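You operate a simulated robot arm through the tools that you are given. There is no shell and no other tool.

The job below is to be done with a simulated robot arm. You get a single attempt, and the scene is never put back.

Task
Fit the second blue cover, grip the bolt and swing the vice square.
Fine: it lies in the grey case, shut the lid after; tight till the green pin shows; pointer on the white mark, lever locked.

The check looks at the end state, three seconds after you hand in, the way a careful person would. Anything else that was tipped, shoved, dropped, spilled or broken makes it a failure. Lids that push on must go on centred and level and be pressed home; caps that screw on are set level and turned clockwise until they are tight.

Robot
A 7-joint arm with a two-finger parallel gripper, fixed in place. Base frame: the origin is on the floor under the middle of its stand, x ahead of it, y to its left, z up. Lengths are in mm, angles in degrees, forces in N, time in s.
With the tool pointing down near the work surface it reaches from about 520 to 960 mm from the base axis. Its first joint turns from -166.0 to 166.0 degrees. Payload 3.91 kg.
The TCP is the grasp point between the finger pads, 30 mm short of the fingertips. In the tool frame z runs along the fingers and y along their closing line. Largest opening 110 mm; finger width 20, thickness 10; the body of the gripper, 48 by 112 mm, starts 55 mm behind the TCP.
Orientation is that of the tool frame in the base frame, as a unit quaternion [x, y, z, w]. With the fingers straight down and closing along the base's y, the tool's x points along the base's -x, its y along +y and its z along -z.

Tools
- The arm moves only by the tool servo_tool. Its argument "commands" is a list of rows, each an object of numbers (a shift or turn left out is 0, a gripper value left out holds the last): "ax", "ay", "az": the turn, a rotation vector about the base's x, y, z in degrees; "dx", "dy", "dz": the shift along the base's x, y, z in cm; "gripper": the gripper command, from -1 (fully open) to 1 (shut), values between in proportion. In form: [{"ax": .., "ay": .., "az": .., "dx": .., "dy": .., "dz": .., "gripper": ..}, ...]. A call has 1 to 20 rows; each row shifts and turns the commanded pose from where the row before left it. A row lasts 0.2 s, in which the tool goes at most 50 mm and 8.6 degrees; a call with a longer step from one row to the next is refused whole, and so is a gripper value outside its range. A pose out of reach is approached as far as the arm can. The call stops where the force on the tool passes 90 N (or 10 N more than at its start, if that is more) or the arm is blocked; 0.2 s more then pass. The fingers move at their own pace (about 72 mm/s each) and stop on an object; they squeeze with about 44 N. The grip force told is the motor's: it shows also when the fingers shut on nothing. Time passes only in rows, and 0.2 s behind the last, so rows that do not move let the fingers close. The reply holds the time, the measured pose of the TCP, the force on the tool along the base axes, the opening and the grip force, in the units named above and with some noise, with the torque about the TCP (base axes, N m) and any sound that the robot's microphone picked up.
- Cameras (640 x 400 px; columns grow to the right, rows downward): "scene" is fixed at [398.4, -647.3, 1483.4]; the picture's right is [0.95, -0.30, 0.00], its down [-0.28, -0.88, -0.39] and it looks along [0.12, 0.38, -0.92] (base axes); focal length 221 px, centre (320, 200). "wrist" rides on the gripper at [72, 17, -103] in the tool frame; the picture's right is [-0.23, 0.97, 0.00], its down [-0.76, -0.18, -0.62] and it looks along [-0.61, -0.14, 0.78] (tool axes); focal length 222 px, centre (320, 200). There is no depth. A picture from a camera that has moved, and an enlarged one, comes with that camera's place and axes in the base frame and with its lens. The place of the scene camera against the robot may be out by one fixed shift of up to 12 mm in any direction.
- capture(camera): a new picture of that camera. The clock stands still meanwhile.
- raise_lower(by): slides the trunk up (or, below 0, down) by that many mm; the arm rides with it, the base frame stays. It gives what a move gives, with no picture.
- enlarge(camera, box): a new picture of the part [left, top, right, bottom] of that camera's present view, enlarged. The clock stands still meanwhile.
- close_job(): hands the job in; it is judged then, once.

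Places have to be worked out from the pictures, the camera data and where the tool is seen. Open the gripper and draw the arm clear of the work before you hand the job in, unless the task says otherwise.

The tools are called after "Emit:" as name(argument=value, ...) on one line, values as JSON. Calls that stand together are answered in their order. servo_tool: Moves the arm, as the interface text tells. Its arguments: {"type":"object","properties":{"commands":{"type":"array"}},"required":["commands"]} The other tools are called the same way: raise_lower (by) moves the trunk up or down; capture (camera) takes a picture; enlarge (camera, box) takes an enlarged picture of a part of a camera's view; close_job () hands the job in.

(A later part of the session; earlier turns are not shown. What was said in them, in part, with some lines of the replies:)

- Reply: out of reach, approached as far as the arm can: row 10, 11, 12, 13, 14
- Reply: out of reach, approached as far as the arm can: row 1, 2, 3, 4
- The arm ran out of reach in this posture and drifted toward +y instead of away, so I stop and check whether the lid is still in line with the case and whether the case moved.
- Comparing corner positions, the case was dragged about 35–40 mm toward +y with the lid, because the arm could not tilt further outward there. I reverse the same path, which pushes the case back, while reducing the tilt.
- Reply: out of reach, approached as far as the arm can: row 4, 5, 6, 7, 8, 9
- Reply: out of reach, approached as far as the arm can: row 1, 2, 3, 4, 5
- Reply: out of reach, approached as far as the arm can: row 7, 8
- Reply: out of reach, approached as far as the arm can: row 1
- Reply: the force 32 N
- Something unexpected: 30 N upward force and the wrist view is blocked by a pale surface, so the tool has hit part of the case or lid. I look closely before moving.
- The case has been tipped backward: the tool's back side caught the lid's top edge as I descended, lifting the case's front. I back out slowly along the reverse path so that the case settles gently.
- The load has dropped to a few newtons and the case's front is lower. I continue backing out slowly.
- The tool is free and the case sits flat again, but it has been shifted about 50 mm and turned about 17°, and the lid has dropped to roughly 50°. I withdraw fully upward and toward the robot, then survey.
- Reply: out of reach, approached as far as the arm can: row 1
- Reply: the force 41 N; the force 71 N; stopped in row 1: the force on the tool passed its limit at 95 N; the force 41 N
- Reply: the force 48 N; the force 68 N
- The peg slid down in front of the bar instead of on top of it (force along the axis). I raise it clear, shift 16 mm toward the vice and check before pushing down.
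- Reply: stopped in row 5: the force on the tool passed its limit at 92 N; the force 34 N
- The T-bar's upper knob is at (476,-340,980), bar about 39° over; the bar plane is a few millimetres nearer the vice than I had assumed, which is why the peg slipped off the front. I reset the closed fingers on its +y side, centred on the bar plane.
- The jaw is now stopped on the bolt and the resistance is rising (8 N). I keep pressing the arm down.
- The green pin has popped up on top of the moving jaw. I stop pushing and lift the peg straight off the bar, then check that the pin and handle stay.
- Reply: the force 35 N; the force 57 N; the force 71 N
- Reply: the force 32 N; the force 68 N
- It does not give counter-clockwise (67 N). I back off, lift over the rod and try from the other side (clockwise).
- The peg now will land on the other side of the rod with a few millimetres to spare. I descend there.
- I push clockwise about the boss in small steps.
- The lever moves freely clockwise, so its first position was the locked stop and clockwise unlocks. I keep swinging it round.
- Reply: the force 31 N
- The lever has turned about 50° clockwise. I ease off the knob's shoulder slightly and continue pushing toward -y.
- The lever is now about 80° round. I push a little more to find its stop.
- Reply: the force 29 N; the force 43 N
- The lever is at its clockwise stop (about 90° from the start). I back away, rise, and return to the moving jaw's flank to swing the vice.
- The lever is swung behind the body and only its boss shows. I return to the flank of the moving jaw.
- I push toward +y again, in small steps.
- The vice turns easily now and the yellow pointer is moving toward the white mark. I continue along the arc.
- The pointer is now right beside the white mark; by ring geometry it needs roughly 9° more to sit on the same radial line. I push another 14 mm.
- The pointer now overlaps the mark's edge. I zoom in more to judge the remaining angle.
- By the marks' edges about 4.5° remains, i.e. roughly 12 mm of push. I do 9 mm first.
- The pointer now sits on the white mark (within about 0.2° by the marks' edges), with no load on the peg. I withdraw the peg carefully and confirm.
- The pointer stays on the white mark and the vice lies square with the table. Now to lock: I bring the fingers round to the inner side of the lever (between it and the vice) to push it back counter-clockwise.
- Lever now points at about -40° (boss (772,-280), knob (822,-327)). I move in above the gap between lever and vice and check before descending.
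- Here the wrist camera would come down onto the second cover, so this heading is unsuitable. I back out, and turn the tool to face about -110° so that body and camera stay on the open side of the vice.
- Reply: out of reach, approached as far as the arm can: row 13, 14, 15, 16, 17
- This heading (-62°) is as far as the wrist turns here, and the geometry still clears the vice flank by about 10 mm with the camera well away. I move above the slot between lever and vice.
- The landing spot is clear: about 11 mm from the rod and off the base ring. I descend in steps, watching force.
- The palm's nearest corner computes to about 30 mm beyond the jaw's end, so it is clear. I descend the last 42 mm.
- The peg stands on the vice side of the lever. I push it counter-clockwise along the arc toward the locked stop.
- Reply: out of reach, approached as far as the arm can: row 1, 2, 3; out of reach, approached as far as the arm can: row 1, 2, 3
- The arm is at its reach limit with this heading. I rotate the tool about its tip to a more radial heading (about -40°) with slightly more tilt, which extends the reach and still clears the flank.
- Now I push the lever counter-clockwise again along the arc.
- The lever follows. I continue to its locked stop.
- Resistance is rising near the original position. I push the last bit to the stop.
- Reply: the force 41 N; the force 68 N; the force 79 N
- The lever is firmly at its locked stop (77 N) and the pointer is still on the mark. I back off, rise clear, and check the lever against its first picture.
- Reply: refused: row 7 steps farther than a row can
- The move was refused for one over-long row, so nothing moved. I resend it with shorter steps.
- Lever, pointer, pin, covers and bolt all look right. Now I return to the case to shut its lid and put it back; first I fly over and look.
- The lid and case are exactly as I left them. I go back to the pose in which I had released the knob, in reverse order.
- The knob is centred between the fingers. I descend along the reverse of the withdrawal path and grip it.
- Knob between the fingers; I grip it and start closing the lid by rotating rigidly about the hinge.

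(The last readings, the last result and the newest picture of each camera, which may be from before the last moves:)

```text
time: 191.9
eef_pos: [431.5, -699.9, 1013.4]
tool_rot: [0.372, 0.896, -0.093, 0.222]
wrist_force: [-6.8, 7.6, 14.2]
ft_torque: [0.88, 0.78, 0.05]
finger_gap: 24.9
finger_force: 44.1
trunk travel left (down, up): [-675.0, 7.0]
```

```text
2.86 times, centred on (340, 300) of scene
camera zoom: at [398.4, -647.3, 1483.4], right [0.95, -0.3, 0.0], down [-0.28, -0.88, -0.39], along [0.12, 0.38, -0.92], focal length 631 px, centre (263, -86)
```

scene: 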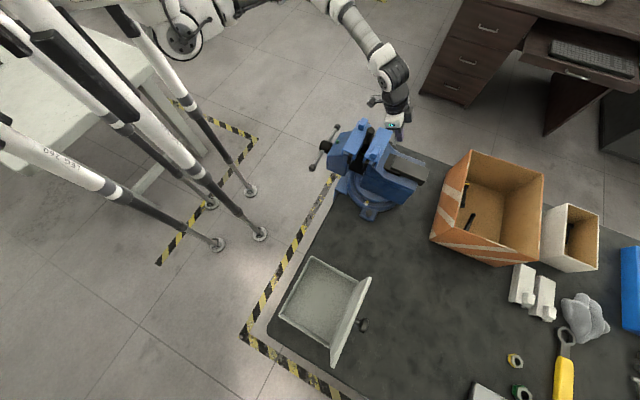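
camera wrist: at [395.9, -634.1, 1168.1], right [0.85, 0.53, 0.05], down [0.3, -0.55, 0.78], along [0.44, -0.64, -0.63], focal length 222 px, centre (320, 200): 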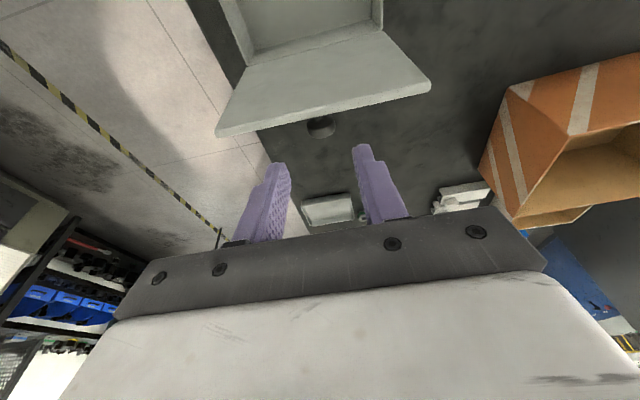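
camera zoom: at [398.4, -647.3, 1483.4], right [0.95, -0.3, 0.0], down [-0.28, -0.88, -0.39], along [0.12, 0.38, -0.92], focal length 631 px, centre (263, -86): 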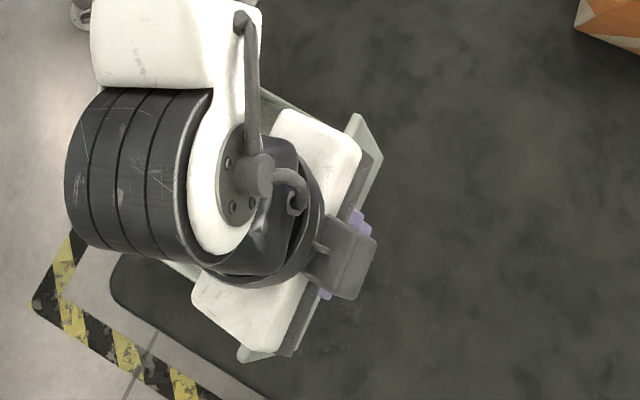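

The lid is coming down; the reading shows I am pressing slightly toward the hinge, so I add a 2.5 mm outward correction and continue.

Emit:
servo_tool(commands=[{"dx": -0.06, "dy": 0.06, "dz": 0.24}, {"dx": -0.92, "dy": 0.9, "dz": -0.27, "ax": -3.5, "ay": -3.57}, {"dx": -0.89, "dy": 0.87, "dz": -0.38, "ax": -3.5, "ay": -3.57}, {"dx": -0.86, "dy": 0.84, "dz": -0.49, "ax": -3.5, "ay": -3.57}, {}])

Emit:
enlarge(camera="scene", box=[260, 230, 420, 370])

```text
time: 193.2
eef_pos: [407.3, -674.3, 1002.9]
tool_rot: [0.358, 0.859, -0.138, 0.338]
wrist_force: [-2.9, 6.6, 5.3]
ft_torque: [0.51, 0.34, 0.02]
finger_gap: 25.0
finger_force: 44.6
trunk travel left (down, up): [-675.0, 7.0]
```

```text
2.86 times, centred on (340, 300) of scene
camera zoom: at [398.4, -647.3, 1483.4], right [0.95, -0.3, 0.0], down [-0.28, -0.88, -0.39], along [0.12, 0.38, -0.92], focal length 631 px, centre (263, -86)
```

zoom: 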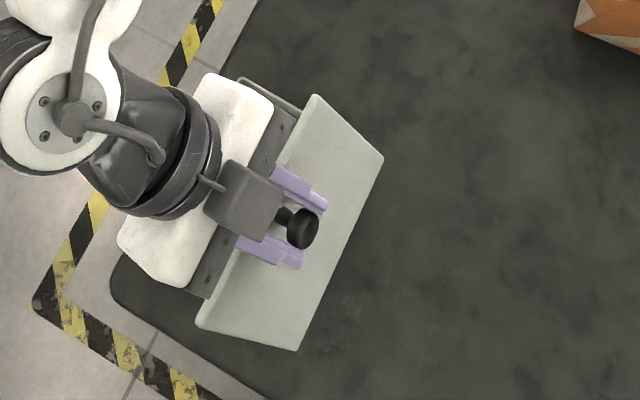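

Closing smoothly. I continue to about 40°.

Emit:
servo_tool(commands=[{"dx": -0.83, "dy": 0.81, "dz": -0.57, "ax": -3.5, "ay": -3.57}, {"dx": -0.79, "dy": 0.77, "dz": -0.68, "ax": -3.5, "ay": -3.57}, {"dx": -0.74, "dy": 0.73, "dz": -0.77, "ax": -3.5, "ay": -3.57}, {"dx": -0.69, "dy": 0.68, "dz": -0.84, "ax": -3.5, "ay": -3.57}, {}])

Emit:
enlarge(camera="scene", box=[260, 230, 420, 370])

```text
time: 194.3
eef_pos: [376.3, -642.9, 973.3]
tool_rot: [0.327, 0.788, -0.196, 0.483]
wrist_force: [4.1, 4.4, 1.2]
ft_torque: [0.05, -0.12, 0.26]
finger_gap: 25.0
finger_force: 43.8
trunk travel left (down, up): [-675.0, 7.0]
```

```text
2.86 times, centred on (340, 300) of scene
camera zoom: at [398.4, -647.3, 1483.4], right [0.95, -0.3, 0.0], down [-0.28, -0.88, -0.39], along [0.12, 0.38, -0.92], focal length 631 px, centre (263, -86)
```

zoom: 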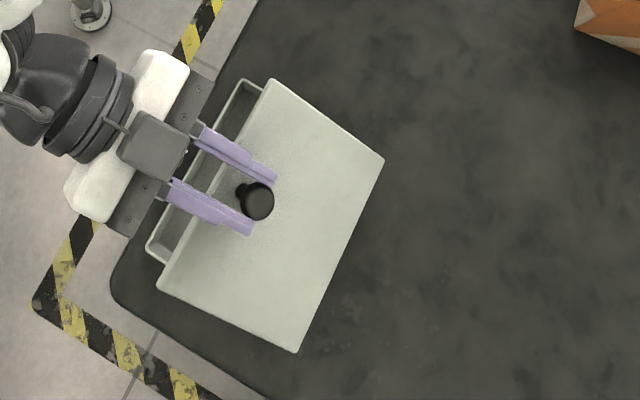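

The lid is at about 38°. I release the knob, withdraw, stand the tool up and close the fingers to press the lid down from above as before.

Emit:
servo_tool(commands=[{}, {"gripper": 0.4}, {"gripper": 0.2}, {"dx": -1.3, "dy": 1.25, "dz": 0.9}, {"dx": -1.3, "dy": 1.25, "dz": 0.9}, {"dx": -1.3, "dy": 1.25, "dz": 0.9}, {"ax": 5.0, "ay": 5.15, "dz": 1.0, "gripper": 1.0}, {"ax": 5.0, "ay": 5.15, "dz": 1.0, "dx": 0.5, "dy": -0.2}, {"ax": 5.0, "ay": 5.15, "dx": 1.0}, {"ax": 5.0, "ay": 5.15, "dx": 1.5, "dy": -0.3}, {"ax": 5.0, "ay": 5.15, "dx": 1.5, "dy": -0.3}, {"ax": 5.0, "ay": 5.15, "dx": 1.0, "dy": -0.3}, {}])

Emit:
capture(camera="wrist")

Emit:
enlarge(camera="scene", box=[260, 230, 420, 370])

```text
time: 197.2
eef_pos: [392.7, -618.1, 1021.2]
tool_rot: [0.377, 0.91, -0.068, 0.155]
wrist_force: [0.0, 0.6, 0.0]
ft_torque: [0.01, 0.0, 0.03]
finger_gap: 0.3
finger_force: 37.5
trunk travel left (down, up): [-675.0, 7.0]
```

```text
taken
camera wrist: at [333.2, -533.7, 1093.7], right [0.84, 0.54, 0.07], down [0.24, -0.48, 0.84], along [0.49, -0.69, -0.53], focal length 222 px, centre (320, 200)
```

wrist: 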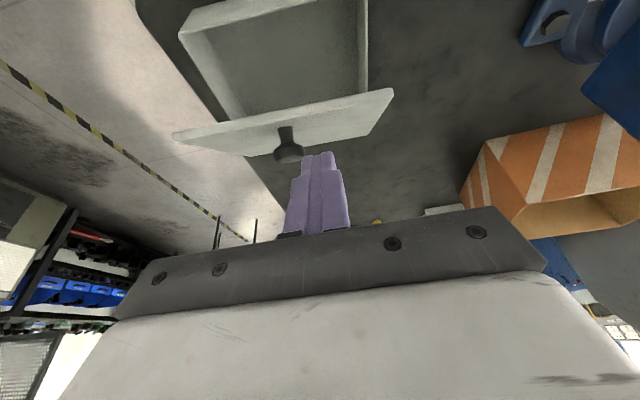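

```text
2.86 times, centred on (340, 300) of scene
camera zoom: at [398.4, -647.3, 1483.4], right [0.95, -0.3, 0.0], down [-0.28, -0.88, -0.39], along [0.12, 0.38, -0.92], focal length 631 px, centre (263, -86)
```

zoom: 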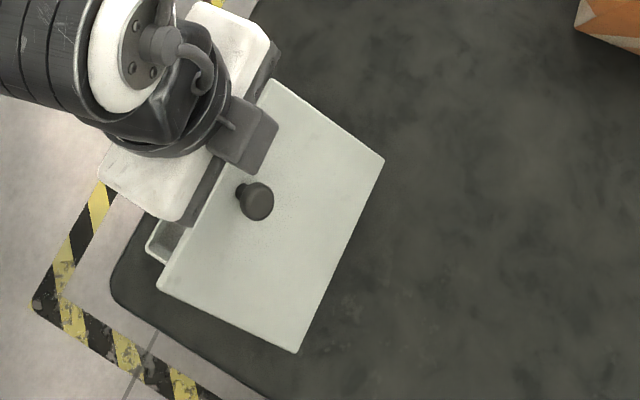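

The closed fingers are over the lid beside the knob. I press the lid down along its arc.

Emit:
servo_tool(commands=[{"dx": -0.1, "dy": 0.4, "dz": -1.8}, {"dz": -2.0}, {"dx": -0.37, "dy": 0.36, "dz": -0.8}, {"dx": -0.37, "dy": 0.36, "dz": -0.8}, {"dx": -0.35, "dy": 0.35, "dz": -1.05}, {"dx": -0.35, "dy": 0.35, "dz": -1.05}])

Emit:
servo_tool(commands=[{"dx": -0.22, "dy": 0.21, "dz": -1.12}, {"dx": -0.22, "dy": 0.21, "dz": -1.12}, {"dx": -0.07, "dy": 0.07, "dz": -1.15}])

Emit:
capture(camera="wrist")

Emit:
enlarge(camera="scene", box=[260, 230, 420, 370])

```text
time: 198.6
eef_pos: [377.0, -600.4, 945.3]
tool_rot: [0.377, 0.91, -0.068, 0.156]
wrist_force: [0.4, -0.3, 0.0]
ft_torque: [-0.02, -0.01, -0.05]
finger_gap: 0.0
finger_force: 37.9
trunk travel left (down, up): [-675.0, 7.0]
```

```text
time: 199.3
eef_pos: [371.4, -594.2, 911.3]
tool_rot: [0.378, 0.91, -0.067, 0.156]
wrist_force: [0.8, -0.2, 0.2]
ft_torque: [-0.04, 0.02, -0.01]
finger_gap: 0.1
finger_force: 37.6
trunk travel left (down, up): [-675.0, 7.0]
```

```text
taken
camera wrist: at [311.9, -510.1, 984.6], right [0.84, 0.54, 0.07], down [0.24, -0.48, 0.84], along [0.49, -0.69, -0.53], focal length 222 px, centre (320, 200)
```

wrist: 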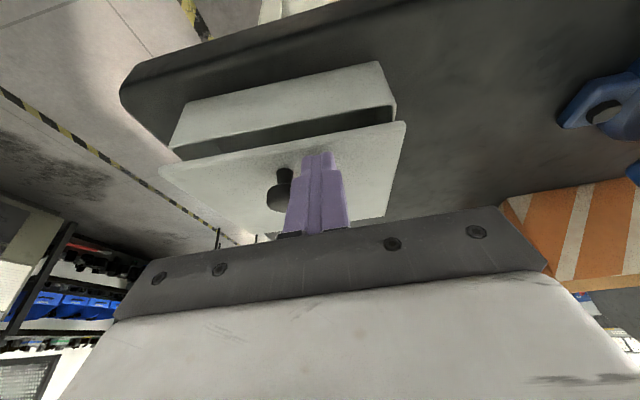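

```text
2.86 times, centred on (340, 300) of scene
camera zoom: at [398.4, -647.3, 1483.4], right [0.95, -0.3, 0.0], down [-0.28, -0.88, -0.39], along [0.12, 0.38, -0.92], focal length 631 px, centre (263, -86)
```

zoom: 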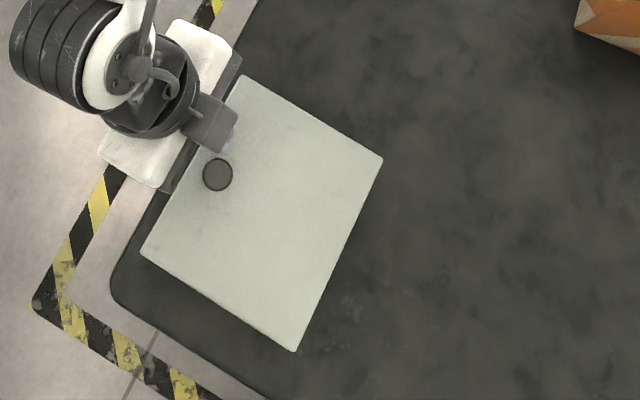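

Almost shut. I press the remaining distance until the lid meets the rim.

Emit:
servo_tool(commands=[{"dx": -0.07, "dy": 0.07, "dz": -1.1}, {"dx": -0.03, "dy": 0.03, "dz": -0.8}])

Emit:
servo_tool(commands=[{"dz": -0.5}])

Emit:
servo_tool(commands=[{"dz": -0.5}])

Emit:
servo_tool(commands=[{"dz": -0.4}])

Emit:
capture(camera="wrist")

```text
time: 199.9
eef_pos: [370.6, -593.6, 895.5]
tool_rot: [0.377, 0.91, -0.069, 0.158]
wrist_force: [0.7, 2.7, 15.4]
ft_torque: [0.09, -0.02, -0.04]
finger_gap: 0.0
finger_force: 38.4
trunk travel left (down, up): [-675.0, 7.0]
```

```text
time: 200.3
eef_pos: [370.5, -594.3, 894.8]
tool_rot: [0.376, 0.91, -0.071, 0.16]
wrist_force: [2.7, 6.0, 41.3]
ft_torque: [0.18, -0.08, 0.11]
finger_gap: 0.1
finger_force: 37.8
trunk travel left (down, up): [-675.0, 7.0]
```

```text
time: 200.8
eef_pos: [370.3, -593.9, 894.6]
tool_rot: [0.377, 0.909, -0.074, 0.161]
wrist_force: [5.0, 13.8, 65.1]
ft_torque: [0.4, -0.18, -0.01]
finger_gap: 0.1
finger_force: 37.9
trunk travel left (down, up): [-675.0, 7.0]
```

```text
time: 201.2
eef_pos: [370.4, -593.5, 894.2]
tool_rot: [0.375, 0.909, -0.075, 0.163]
wrist_force: [9.1, 21.7, 81.7]
ft_torque: [0.59, -0.34, -0.16]
finger_gap: 0.0
finger_force: 37.7
trunk travel left (down, up): [-675.0, 7.0]
```

```text
taken
camera wrist: at [310.5, -507.1, 964.7], right [0.84, 0.54, 0.07], down [0.23, -0.47, 0.85], along [0.49, -0.7, -0.52], focal length 222 px, centre (320, 200)
```

wrist: 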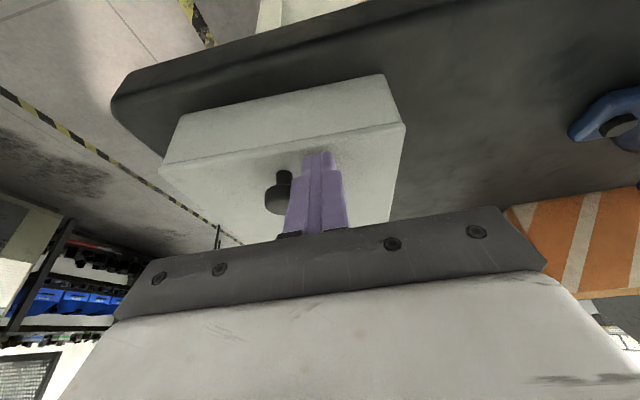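

The lid is pressed shut. I lift off, open the fingers and stand the tool upright over the knob to slide the case back to its original place.

Emit:
servo_tool(commands=[{"dz": 2.0}, {"dz": 3.0, "gripper": 0.1}, {"ax": 4.7, "ay": 4.8, "dz": 1.0}, {"ax": 4.7, "ay": 4.8, "dy": -1.2, "dx": -0.3}, {"ax": 4.5, "ay": 4.6, "dy": -1.2, "dx": -0.3}, {"dy": -1.1, "dx": -0.2}, {}])

Emit:
enlarge(camera="wrist", box=[220, 90, 440, 250])

Emit:
enlarge(camera="scene", box=[280, 250, 440, 400])

```text
time: 202.8
eef_pos: [361.7, -628.9, 939.8]
tool_rot: [0.381, 0.924, -0.004, -0.005]
wrist_force: [-0.5, -0.2, 0.1]
ft_torque: [0.0, 0.03, -0.02]
finger_gap: 49.5
finger_force: 0.1
trunk travel left (down, up): [-675.0, 7.0]
```

```text
2.50 times, centred on (330, 170) of wrist
camera zoom: at [324.9, -565.8, 1043.1], right [0.85, 0.53, -0.01], down [0.42, -0.66, 0.62], along [0.32, -0.53, -0.78], focal length 555 px, centre (295, 275)
```

zoom: 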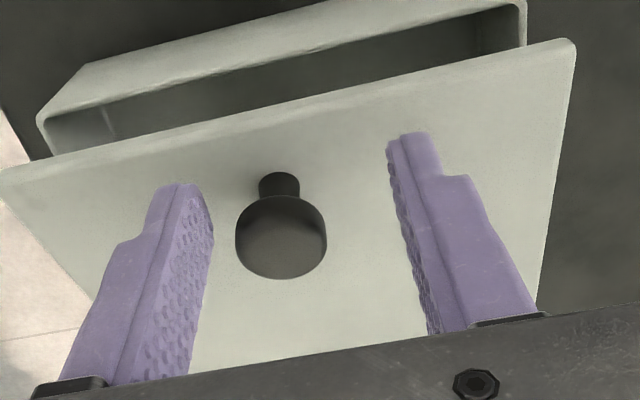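

```text
2.67 times, centred on (360, 325) of scene
camera zoom: at [398.4, -647.3, 1483.4], right [0.95, -0.3, 0.0], down [-0.28, -0.88, -0.39], along [0.12, 0.38, -0.92], focal length 589 px, centre (213, -133)
```

zoom: 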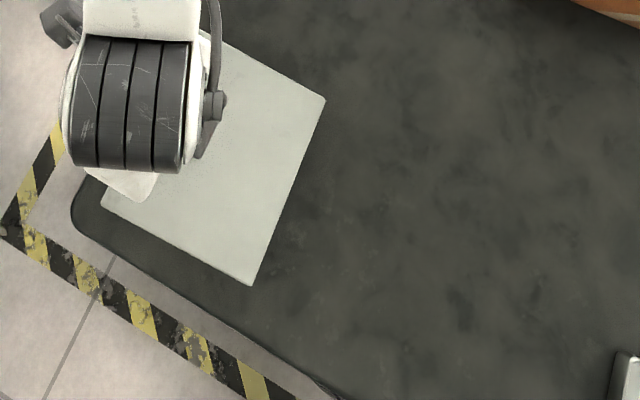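

The lid lifted again: as I opened the fingers near it, one must have caught the knob. The open fingers now straddle the knob, so I centre on it and push the lid down with both fingertips, gripping the knob only once it is shut.

Emit:
servo_tool(commands=[{"dx": -0.4, "dy": -0.26}, {"dz": -1.0}, {"dz": -1.0}, {"dz": -1.0}])

Emit:
enlarge(camera="wrist", box=[220, 90, 440, 250])

```text
time: 203.8
eef_pos: [358.3, -630.9, 909.4]
tool_rot: [0.382, 0.924, -0.004, -0.004]
wrist_force: [1.0, 0.1, 0.5]
ft_torque: [0.0, -0.01, 0.0]
finger_gap: 49.4
finger_force: 0.1
trunk travel left (down, up): [-675.0, 7.0]
```

```text
2.50 times, centred on (330, 170) of wrist
camera zoom: at [320.6, -567.7, 1013.4], right [0.85, 0.53, -0.01], down [0.42, -0.66, 0.62], along [0.32, -0.53, -0.78], focal length 555 px, centre (295, 275)
```

zoom: 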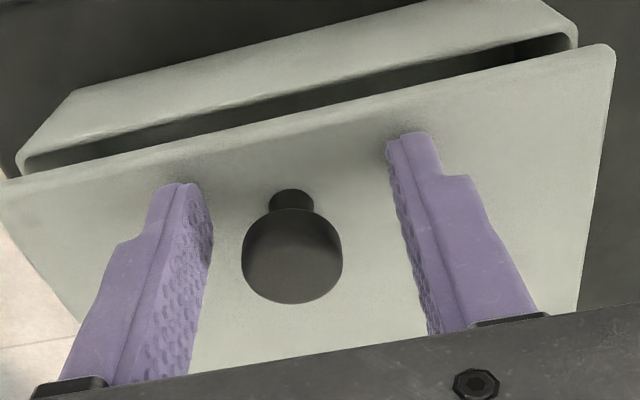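

The fingertips are taking the lid down evenly. I continue until it meets the rim.

Emit:
servo_tool(commands=[{"dz": -0.5}, {"dz": -0.4}])

Emit:
servo_tool(commands=[{"dz": -0.3}])

Emit:
servo_tool(commands=[{"dz": -0.3}])

Emit:
enlarge(camera="wrist", box=[220, 90, 440, 250])

```text
time: 204.3
eef_pos: [358.6, -630.9, 900.3]
tool_rot: [0.382, 0.924, -0.003, -0.004]
wrist_force: [-0.5, -0.1, 0.0]
ft_torque: [0.03, 0.0, 0.03]
finger_gap: 49.2
finger_force: 0.1
trunk travel left (down, up): [-675.0, 7.0]
```

```text
time: 204.8
eef_pos: [357.8, -630.5, 897.3]
tool_rot: [0.381, 0.924, -0.003, -0.004]
wrist_force: [-0.3, -0.7, 0.4]
ft_torque: [-0.02, 0.02, 0.02]
finger_gap: 49.5
finger_force: 0.1
trunk travel left (down, up): [-675.0, 7.0]
```

```text
time: 205.2
eef_pos: [358.3, -632.0, 895.1]
tool_rot: [0.382, 0.924, -0.004, -0.004]
wrist_force: [-0.7, 1.9, 4.4]
ft_torque: [0.11, -0.1, 0.05]
finger_gap: 49.9
finger_force: 0.7
trunk travel left (down, up): [-675.0, 7.0]
```

```text
2.50 times, centred on (330, 170) of wrist
camera zoom: at [321.2, -568.1, 998.9], right [0.85, 0.53, -0.01], down [0.42, -0.66, 0.62], along [0.32, -0.53, -0.78], focal length 555 px, centre (295, 275)
```

zoom: 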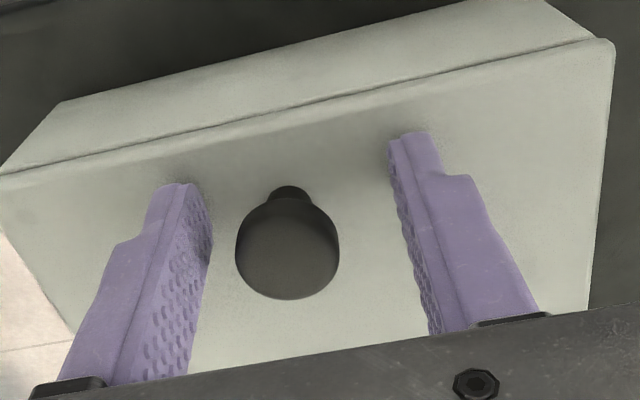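

The lid is shut (seam closed). I press lightly, back up 7 mm, centre on the knob, and grip it.

Emit:
servo_tool(commands=[{"dz": -0.2}])

Emit:
servo_tool(commands=[{"dz": 1.0}, {"dx": -0.3, "dy": -0.2}, {}, {"gripper": 0.5}, {"gripper": 1.0}, {"gripper": 1.0}, {"gripper": 1.0}, {}])

Emit:
enlarge(camera="wrist", box=[220, 90, 440, 250])

Emit:
enlarge(camera="scene", box=[280, 250, 440, 400])

```text
time: 205.6
eef_pos: [357.9, -630.3, 895.2]
tool_rot: [0.382, 0.924, -0.005, -0.003]
wrist_force: [1.0, -0.4, 14.9]
ft_torque: [0.27, -0.4, -0.09]
finger_gap: 49.8
finger_force: 0.0
trunk travel left (down, up): [-675.0, 7.0]
```

```text
time: 207.3
eef_pos: [355.6, -633.1, 902.5]
tool_rot: [0.382, 0.924, -0.004, -0.004]
wrist_force: [-2.0, -0.2, 0.7]
ft_torque: [0.02, 0.09, -0.03]
finger_gap: 25.0
finger_force: 44.0
trunk travel left (down, up): [-675.0, 7.0]
```

```text
2.50 times, centred on (330, 170) of wrist
camera zoom: at [318.1, -569.6, 1005.7], right [0.85, 0.53, -0.01], down [0.42, -0.66, 0.62], along [0.32, -0.53, -0.78], focal length 555 px, centre (295, 275)
```

zoom: 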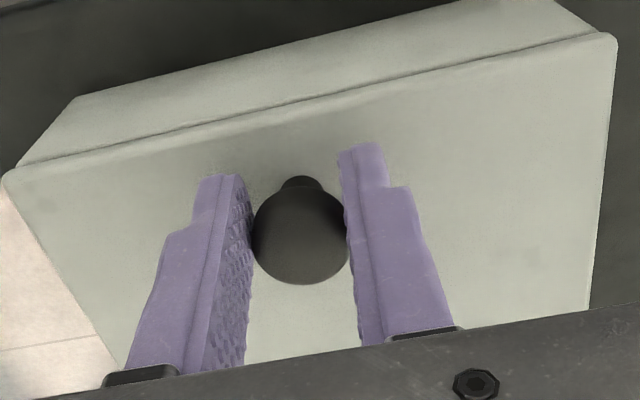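

```text
2.67 times, centred on (360, 325) of scene
camera zoom: at [398.4, -647.3, 1483.4], right [0.95, -0.3, 0.0], down [-0.28, -0.88, -0.39], along [0.12, 0.38, -0.92], focal length 589 px, centre (213, -133)
```

zoom: 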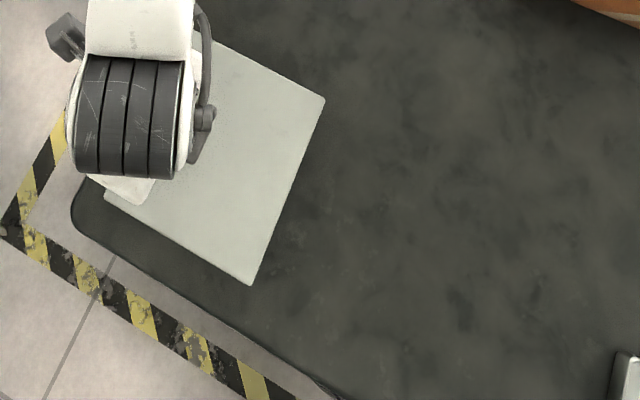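

Gripped with the lid shut. Comparing corners and the first grip pose, the case must move by about (+30.5,-21.3) mm with practically no turn. I slide it there.

Emit:
servo_tool(commands=[{"dx": 0.51, "dy": -0.355}, {"dx": 0.51, "dy": -0.355}, {"dx": 0.51, "dy": -0.355}, {"dx": 0.51, "dy": -0.355}, {"dx": 0.51, "dy": -0.355}, {"dx": 0.5, "dy": -0.355}, {}])

Emit:
enlarge(camera="scene", box=[280, 250, 440, 400])

Emit:
capture(camera="wrist")

```text
time: 208.9
eef_pos: [386.6, -654.3, 902.4]
tool_rot: [0.382, 0.924, -0.003, -0.004]
wrist_force: [-1.8, 2.2, -0.1]
ft_torque: [0.66, 0.72, -0.04]
finger_gap: 25.1
finger_force: 44.3
trunk travel left (down, up): [-675.0, 7.0]
```

```text
2.67 times, centred on (360, 325) of scene
camera zoom: at [398.4, -647.3, 1483.4], right [0.95, -0.3, 0.0], down [-0.28, -0.88, -0.39], along [0.12, 0.38, -0.92], focal length 589 px, centre (213, -133)
```

zoom: 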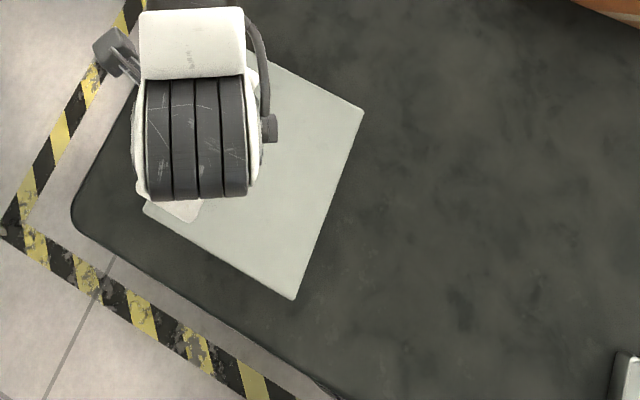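

```text
taken
camera wrist: at [349.6, -590.9, 1006.2], right [0.85, 0.53, -0.01], down [0.42, -0.66, 0.62], along [0.32, -0.53, -0.78], focal length 222 px, centre (320, 200)
```

wrist: 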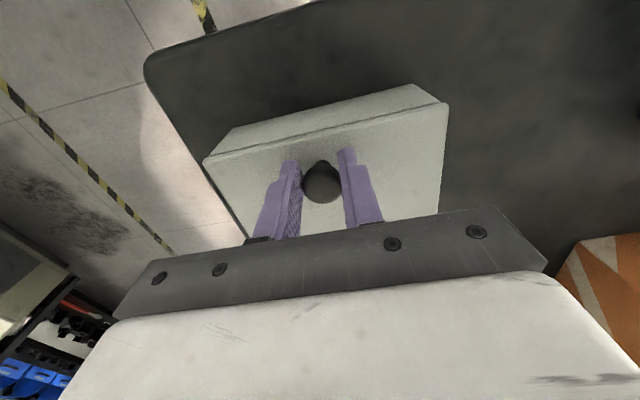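

The case is about 3 mm past the first position. I correct by (-2.8,+2.2) mm, then release gently and rise straight up.

Emit:
servo_tool(commands=[{"dx": -0.15, "dy": 0.12}, {"dx": -0.13, "dy": 0.1}, {}, {"gripper": 0.4}, {"gripper": 0.4}, {"gripper": 0.4}, {"dz": 1.0}, {"dz": 2.0}, {"dz": 3.0}, {"dz": 3.0}, {}])

Emit:
capture(camera="wrist")

Emit:
enlarge(camera="scene", box=[280, 250, 440, 400])

```text
time: 211.3
eef_pos: [384.6, -651.6, 994.4]
tool_rot: [0.382, 0.924, -0.003, -0.004]
wrist_force: [-0.3, 0.8, -0.6]
ft_torque: [-0.01, 0.02, 0.03]
finger_gap: 33.1
finger_force: 0.0
trunk travel left (down, up): [-675.0, 7.0]
```

```text
taken
camera wrist: at [346.3, -589.4, 1098.3], right [0.85, 0.53, -0.01], down [0.42, -0.66, 0.62], along [0.32, -0.53, -0.78], focal length 222 px, centre (320, 200)
```

wrist: 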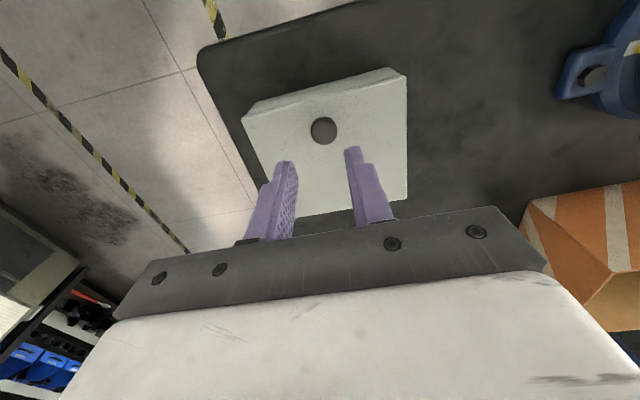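

```text
2.67 times, centred on (360, 325) of scene
camera zoom: at [398.4, -647.3, 1483.4], right [0.95, -0.3, 0.0], down [-0.28, -0.88, -0.39], along [0.12, 0.38, -0.92], focal length 589 px, centre (213, -133)
```

zoom: 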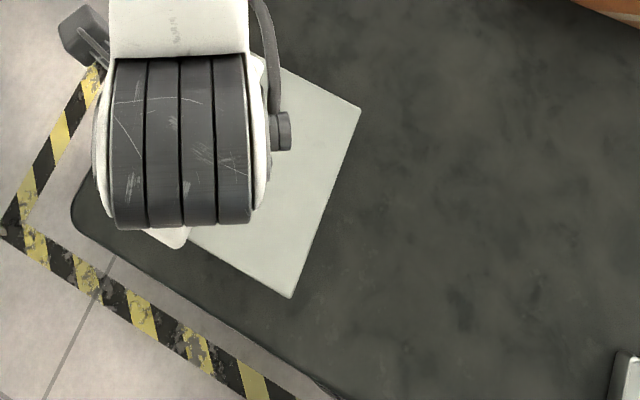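

The case's corners now match the first picture within about 1 mm. I check the lid seam close up and then move the arm away for a full comparison.

Emit:
enlarge(camera="wrist", box=[230, 60, 430, 220])

Emit:
servo_tool(commands=[{"dz": 4.0}, {"dz": 4.0, "dx": -1.0, "dy": 2.0}, {"dy": 4.0, "dz": 1.0, "gripper": -1}, {"dy": 4.5, "gripper": -1}, {"dy": 4.5}, {"dy": 4.5}, {"dy": 4.5, "az": 8}, {"az": 8, "dy": 3.0}, {"az": 8}, {}])

Emit:
enlarge(camera="scene", box=[280, 250, 440, 400])

Emit:
capture(camera="scene")

```text
2.50 times, centred on (330, 140) of wrist
camera zoom: at [346.3, -589.4, 1098.3], right [0.85, 0.53, -0.01], down [0.42, -0.66, 0.62], along [0.32, -0.53, -0.78], focal length 555 px, centre (295, 350)
```

zoom: 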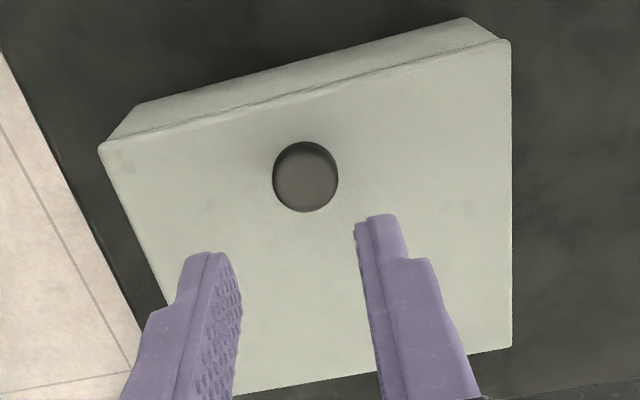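

```text
time: 213.6
eef_pos: [374.4, -380.7, 1082.5]
tool_rot: [0.18, 0.984, -0.004, -0.003]
wrist_force: [-0.7, 0.0, -0.3]
ft_torque: [0.0, 0.01, 0.02]
finger_gap: 110.1
finger_force: 0.1
trunk travel left (down, up): [-675.0, 7.0]
```

```text
2.67 times, centred on (360, 325) of scene
camera zoom: at [398.4, -647.3, 1483.4], right [0.95, -0.3, 0.0], down [-0.28, -0.88, -0.39], along [0.12, 0.38, -0.92], focal length 589 px, centre (213, -133)
```

zoom: 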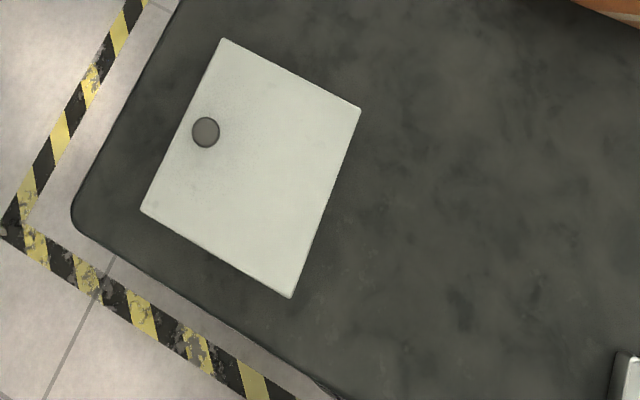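

```text
taken
```

scene: 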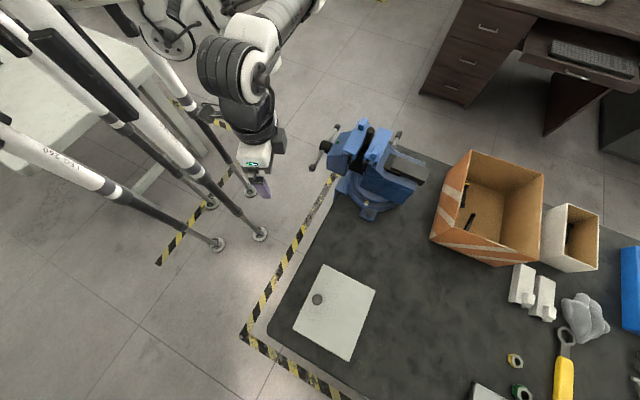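

The case matches its first picture almost exactly and the lid is shut flat. A final close look at the vice: covers, bolt, pin, pointer and lever.

Emit:
enlarge(camera="scene", box=[310, 115, 410, 185])

Emit:
enlarge(camera="scene", box=[357, 193, 381, 211])

Emit:
enlarge(camera="scene", box=[345, 125, 395, 165])

Emit:
capture(camera="wrist")

```text
5.71 times, centred on (360, 150) of scene
camera zoom: at [398.4, -647.3, 1483.4], right [0.95, -0.3, 0.0], down [-0.28, -0.88, -0.39], along [0.12, 0.38, -0.92], focal length 1262 px, centre (91, 486)
```

zoom: 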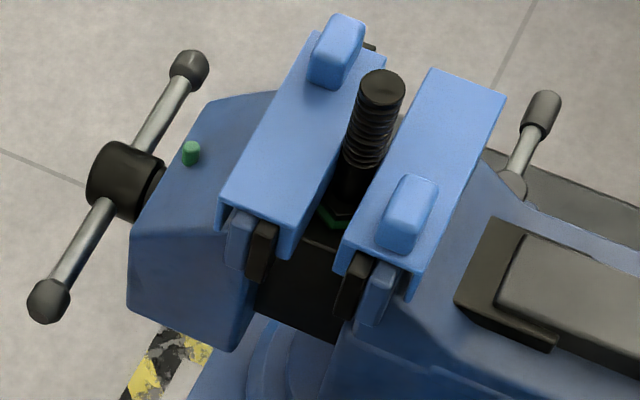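

```text
16.00 times, centred on (369, 202) of scene
camera zoom: at [398.4, -647.3, 1483.4], right [0.95, -0.3, 0.0], down [-0.28, -0.88, -0.39], along [0.12, 0.38, -0.92], focal length 3534 px, centre (-464, 168)
```

zoom: 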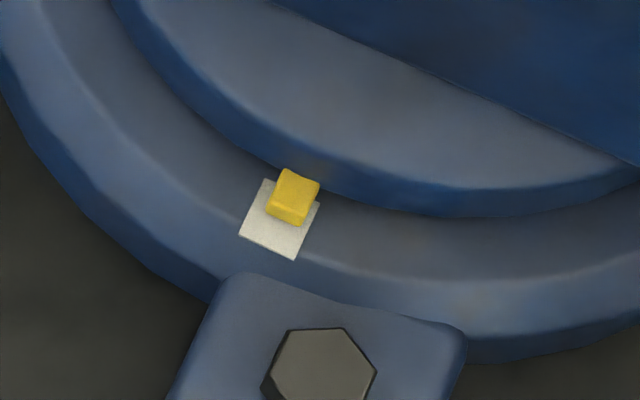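

```text
10.00 times, centred on (370, 145) of scene
camera zoom: at [398.4, -647.3, 1483.4], right [0.95, -0.3, 0.0], down [-0.28, -0.88, -0.39], along [0.12, 0.38, -0.92], focal length 2208 px, centre (-180, 750)
```

zoom: 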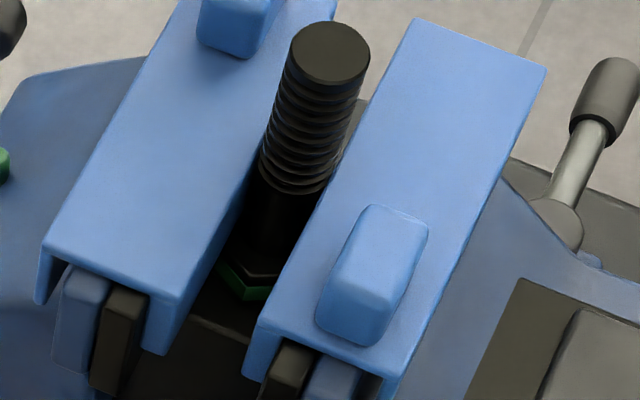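

```text
taken
camera wrist: at [313.8, -339.0, 1186.1], right [0.56, 0.83, -0.01], down [0.65, -0.43, 0.62], along [0.51, -0.35, -0.78], focal length 222 px, centre (320, 200)
```

wrist: 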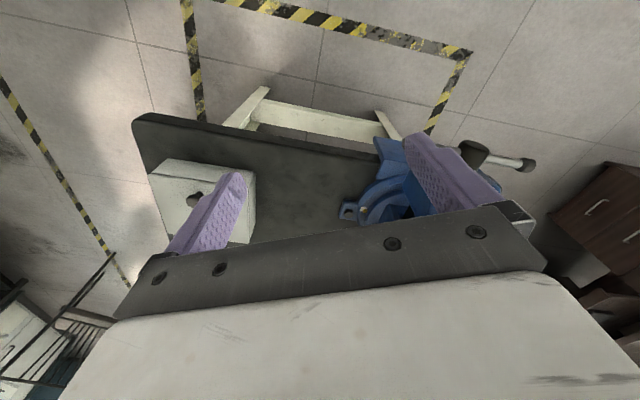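

Everything looks right; I take one more look at the near ends of both covers to be sure the second is still centred and seated after clamping.

Emit:
enlarge(camera="scene", box=[340, 145, 390, 185])

Emit:
enlarge(camera="scene", box=[355, 115, 405, 150])

```text
10.00 times, centred on (365, 165) of scene
camera zoom: at [398.4, -647.3, 1483.4], right [0.95, -0.3, 0.0], down [-0.28, -0.88, -0.39], along [0.12, 0.38, -0.92], focal length 2208 px, centre (-130, 550)
```

zoom: 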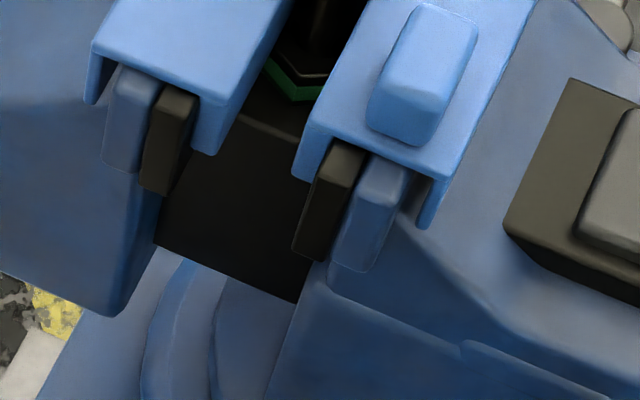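

```text
11.43 times, centred on (380, 132) of scene
camera zoom: at [398.4, -647.3, 1483.4], right [0.95, -0.3, 0.0], down [-0.28, -0.88, -0.39], along [0.12, 0.38, -0.92], focal length 2524 px, centre (-366, 971)
```

zoom: 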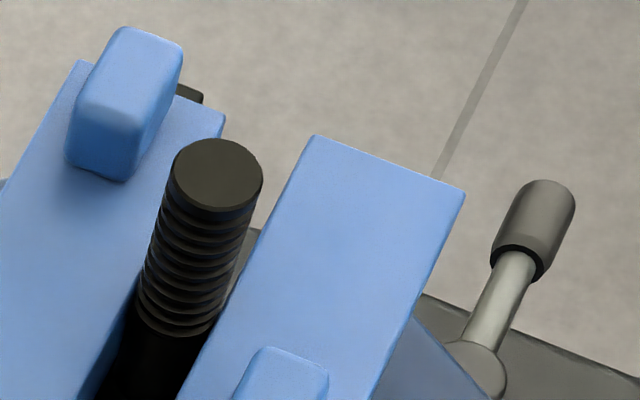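

The second cover may have slid slightly toward the far end when I pressed it. I zoom further to measure the lip showing at each end for both covers.

Emit:
enlarge(camera="scene", box=[342, 148, 364, 166])

Emit:
enlarge(camera="scene", box=[360, 156, 382, 174])

Emit:
enlarge(camera="scene", box=[362, 118, 376, 130])

Emit:
enlarge(camera="scene", box=[378, 124, 394, 138])

```text
16.00 times, centred on (353, 157) of scene
camera zoom: at [398.4, -647.3, 1483.4], right [0.95, -0.3, 0.0], down [-0.28, -0.88, -0.39], along [0.12, 0.38, -0.92], focal length 3534 px, centre (-208, 888)
```

zoom: 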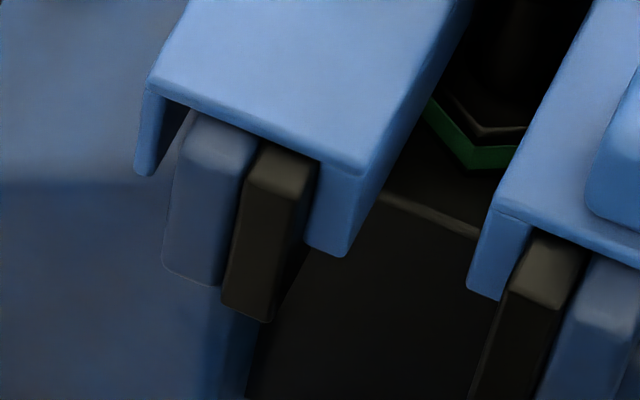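

```text
16.00 times, centred on (371, 165) of scene
camera zoom: at [398.4, -647.3, 1483.4], right [0.95, -0.3, 0.0], down [-0.28, -0.88, -0.39], along [0.12, 0.38, -0.92], focal length 3534 px, centre (-496, 760)
```

zoom: 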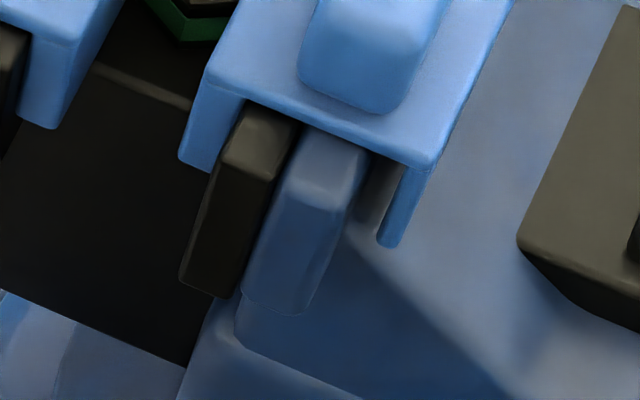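

```text
16.00 times, centred on (369, 124) of scene
camera zoom: at [398.4, -647.3, 1483.4], right [0.95, -0.3, 0.0], down [-0.28, -0.88, -0.39], along [0.12, 0.38, -0.92], focal length 3534 px, centre (-464, 1416)
```

zoom: 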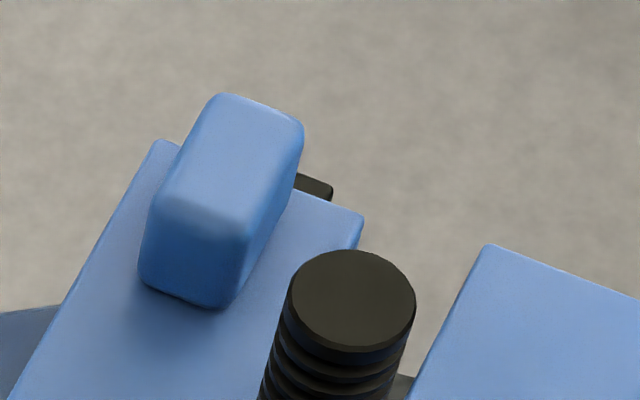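

```text
16.00 times, centred on (386, 131) of scene
camera zoom: at [398.4, -647.3, 1483.4], right [0.95, -0.3, 0.0], down [-0.28, -0.88, -0.39], along [0.12, 0.38, -0.92], focal length 3534 px, centre (-736, 1304)
```

zoom: 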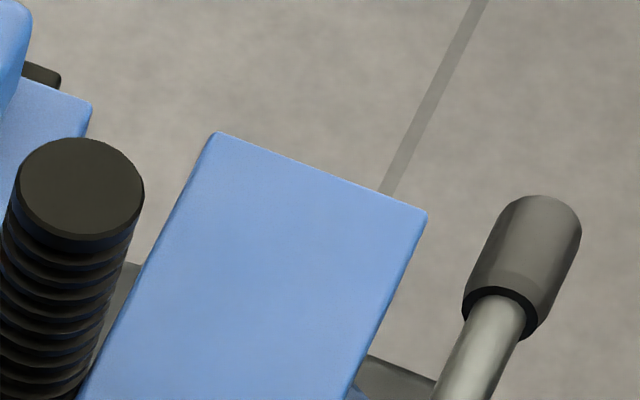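

The second cover shows about 7 mm / 3 mm of lip against 4 mm / 6 mm for the first, so it is centred within roughly 2 mm, level and seated. I make one last check that the case lid is flush from the current wrist view.

Emit:
enlarge(camera="wrist", box=[130, 140, 280, 250])

Emit:
enlarge(camera="scene", box=[460, 140, 640, 400])

```text
3.64 times, centred on (205, 195) of wrist
camera zoom: at [313.8, -339.0, 1186.1], right [0.56, 0.83, -0.01], down [0.65, -0.43, 0.62], along [0.51, -0.35, -0.78], focal length 808 px, centre (738, 218)
```

zoom: 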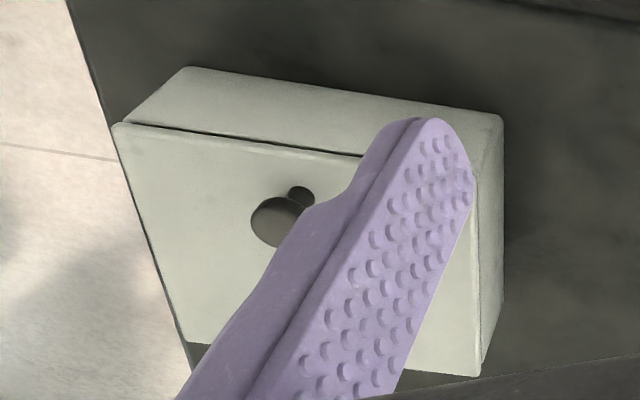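

```text
1.54 times, centred on (550, 270) of scene
camera zoom: at [398.4, -647.3, 1483.4], right [0.95, -0.3, 0.0], down [-0.28, -0.88, -0.39], along [0.12, 0.38, -0.92], focal length 340 px, centre (-34, 92)
```

zoom: 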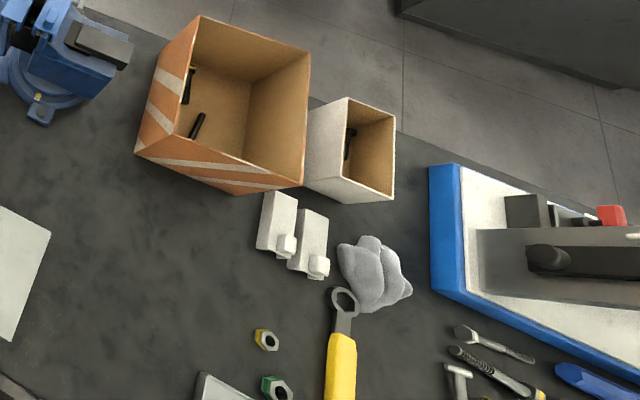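

The rest of the table is untouched, but the lid seam shows a thin dark gap of maybe 2 mm, so I press the lid down once more with closed fingers beside the knob, then rise straight up before opening.

Emit:
servo_tool(commands=[{"dx": 0.52, "dy": -4.0, "gripper": 1}, {"dx": 0.52, "dy": -4.0, "gripper": 1}, {"dx": 0.52, "dy": -4.0}, {"dx": 0.52, "dy": -4.0}, {"dx": 0.52, "dy": -4.0}, {"dx": 0.55, "dy": -3.8}, {"dz": -4.5}, {"dz": -4.5}, {"dz": -4.0}, {"dz": -3.0}, {}])

Emit:
enlarge(camera="wrist", box=[200, 80, 440, 240])

```text
time: 215.9
eef_pos: [405.8, -620.4, 921.9]
tool_rot: [0.182, 0.983, -0.004, -0.003]
wrist_force: [-0.4, -0.2, 1.0]
ft_torque: [0.0, 0.0, -0.01]
finger_gap: 0.0
finger_force: 37.7
trunk travel left (down, up): [-675.0, 7.0]
```

```text
2.50 times, centred on (320, 160) of wrist
camera zoom: at [345.5, -577.4, 1025.9], right [0.56, 0.83, -0.01], down [0.65, -0.43, 0.62], along [0.51, -0.35, -0.78], focal length 555 px, centre (320, 300)
```

zoom: 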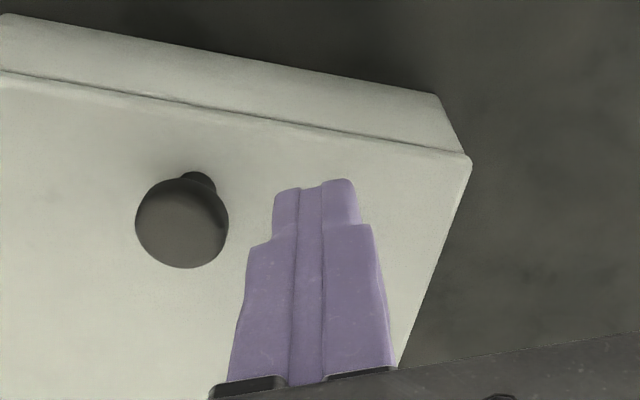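

From here the seam looks tight; I still press down firmly to be sure.

Emit:
servo_tool(commands=[{"dz": -1.2}, {"dz": -0.8}])

Emit:
servo_tool(commands=[{"dz": -0.3}])

Emit:
servo_tool(commands=[{"dz": -0.3}])

Emit:
servo_tool(commands=[{"dz": -0.3}])

```text
time: 216.6
eef_pos: [406.0, -620.8, 901.4]
tool_rot: [0.182, 0.983, -0.004, -0.003]
wrist_force: [-0.2, -0.9, 0.2]
ft_torque: [-0.01, -0.04, -0.01]
finger_gap: 0.0
finger_force: 37.5
trunk travel left (down, up): [-675.0, 7.0]
```

```text
time: 216.9
eef_pos: [405.7, -619.9, 899.0]
tool_rot: [0.182, 0.983, -0.003, -0.003]
wrist_force: [0.1, -1.1, 1.1]
ft_torque: [0.0, 0.03, 0.0]
finger_gap: 0.0
finger_force: 37.9
trunk travel left (down, up): [-675.0, 7.0]
```

```text
time: 217.3
eef_pos: [405.3, -619.6, 897.3]
tool_rot: [0.181, 0.984, -0.004, -0.003]
wrist_force: [-0.2, 0.2, -0.4]
ft_torque: [-0.03, 0.02, -0.03]
finger_gap: 0.0
finger_force: 37.0
trunk travel left (down, up): [-675.0, 7.0]
```

```text
time: 217.8
eef_pos: [405.3, -619.5, 895.0]
tool_rot: [0.181, 0.983, -0.005, -0.003]
wrist_force: [0.3, 2.0, 4.9]
ft_torque: [0.07, -0.06, 0.01]
finger_gap: 0.0
finger_force: 37.3
trunk travel left (down, up): [-675.0, 7.0]
```

Contact at the closed-lid height (tip z≈865). I press a little harder, then rise straight up.

Emit:
servo_tool(commands=[{"dz": -0.4}])

Emit:
servo_tool(commands=[{"dz": 0.5}, {"dz": 2.0}, {"dz": 4.0}, {"dz": 4.0}, {}])

Emit:
enlarge(camera="wrist", box=[200, 60, 440, 220])

```text
time: 218.2
eef_pos: [404.7, -619.5, 893.8]
tool_rot: [0.181, 0.983, -0.007, -0.002]
wrist_force: [4.6, 4.0, 26.8]
ft_torque: [0.12, -0.32, -0.21]
finger_gap: 0.0
finger_force: 37.6
trunk travel left (down, up): [-675.0, 7.0]
```

```text
time: 219.3
eef_pos: [404.8, -619.5, 995.5]
tool_rot: [0.182, 0.983, -0.004, -0.004]
wrist_force: [0.3, 0.0, 0.2]
ft_torque: [-0.03, 0.0, -0.03]
finger_gap: 0.0
finger_force: 38.0
trunk travel left (down, up): [-675.0, 7.0]
```

```text
2.50 times, centred on (320, 140) of wrist
camera zoom: at [345.0, -576.6, 1098.6], right [0.56, 0.83, -0.01], down [0.65, -0.43, 0.62], along [0.51, -0.35, -0.78], focal length 555 px, centre (320, 350)
```

zoom: 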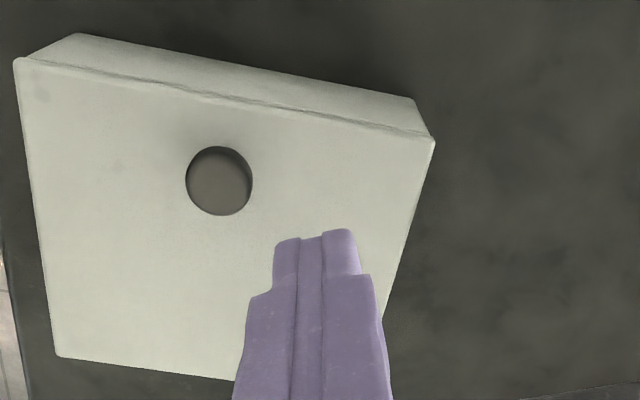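

The lid is flush with a tight seam. I retract the arm clear, open the gripper there, and take a last overall picture.

Emit:
servo_tool(commands=[{"dz": 4.0}, {"dz": 3.0, "dy": 3.0}, {"dy": 4.5}, {"dy": 4.5}, {"dy": 4.5}, {"dy": 4.5, "gripper": -1}, {"dy": 3.0, "gripper": -1}, {"dx": -2.0}, {}])

Emit:
capture(camera="scene")

Emit:
enlarge(camera="scene", box=[280, 250, 440, 400])

Emit:
enlarge(camera="scene", box=[300, 110, 440, 220])

```text
time: 221.3
eef_pos: [385.1, -380.0, 1063.0]
tool_rot: [0.181, 0.983, -0.005, -0.004]
wrist_force: [0.0, -0.5, -0.5]
ft_torque: [0.02, 0.05, 0.02]
finger_gap: 110.0
finger_force: 0.1
trunk travel left (down, up): [-675.0, 7.0]
```

```text
taken
```

scene: 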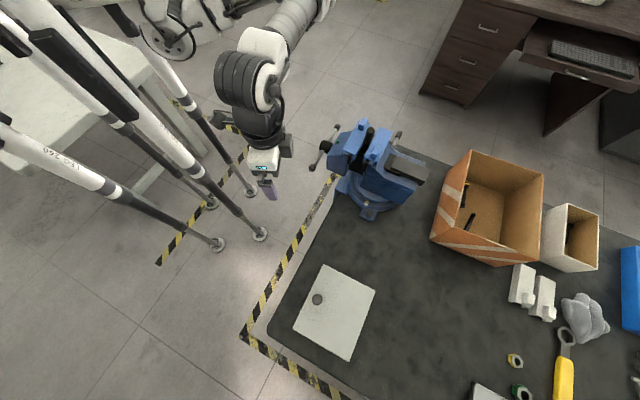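

```text
2.67 times, centred on (360, 325) of scene
camera zoom: at [398.4, -647.3, 1483.4], right [0.95, -0.3, 0.0], down [-0.28, -0.88, -0.39], along [0.12, 0.38, -0.92], focal length 589 px, centre (213, -133)
```

zoom: 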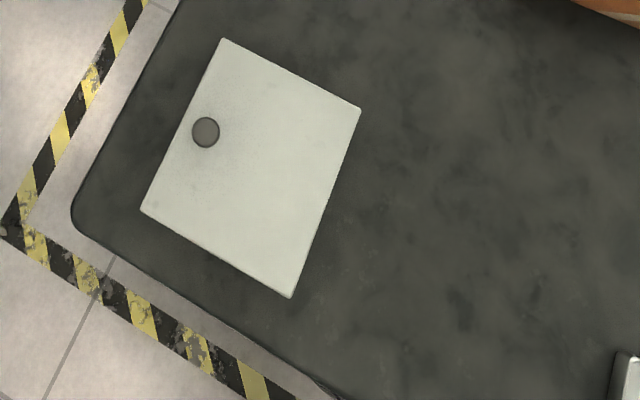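

```text
3.64 times, centred on (370, 165) of scene
camera zoom: at [398.4, -647.3, 1483.4], right [0.95, -0.3, 0.0], down [-0.28, -0.88, -0.39], along [0.12, 0.38, -0.92], focal length 803 px, centre (138, 327)
```

zoom: 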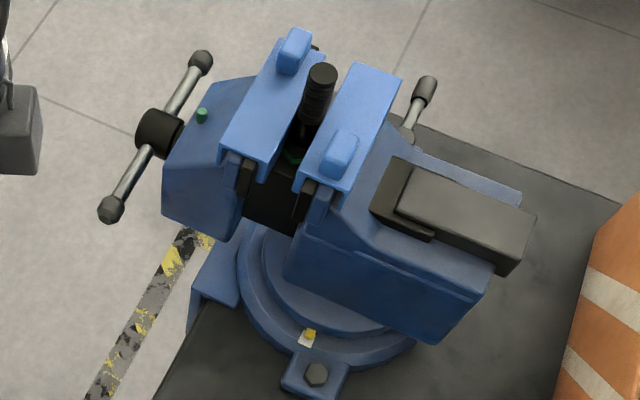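

The last pictures show every part of the task in place:
- **Cover:** the second cover is seated.
- **Bolt:** it is gripped, and the green pin is up.
- **Vice:** the pointer is on the white mark and the lever is at its locked stop.
- **Case:** the lid is shut, and the case matches its first picture to about 1 mm.
- **Arm:** it is clear, with the gripper open.

I hand the job in.

Emit:
close_job()

```text
The job is handed in.
```

I've handed the job in, and every part of it was in place in the last pictures. I haven't seen the check's verdict.

- **Second blue cover:** it is on the fixed jaw, level and pressed down hard. It sits about 2 mm off centre towards the far end, measured from the pictures.
- **Bolt:** it is gripped between the two covers, and the green pin is up.
- **Vice:** it is square, with the yellow pointer on the white mark to within about 0.3°. The lever is at its locked stop.
- **Case:** the lid is shut with a tight seam. The case is back within about 1 mm of where it first stood.

**What went wrong on the way:**
- **Case moved and tipped:** I dragged the case while opening it, then tipped it back when the tool caught the lid. It also ended up about 50 mm out of place and turned about 15°. I slid it back to match the first picture. The cover was still inside at the time; I saw no damage to either.
- **Handle slip:** my fingers slipped off the vice handle once and hit the force limit, with no lasting effect that I could see.

Nothing else on the table was touched. The arm is clear and the gripper is open.
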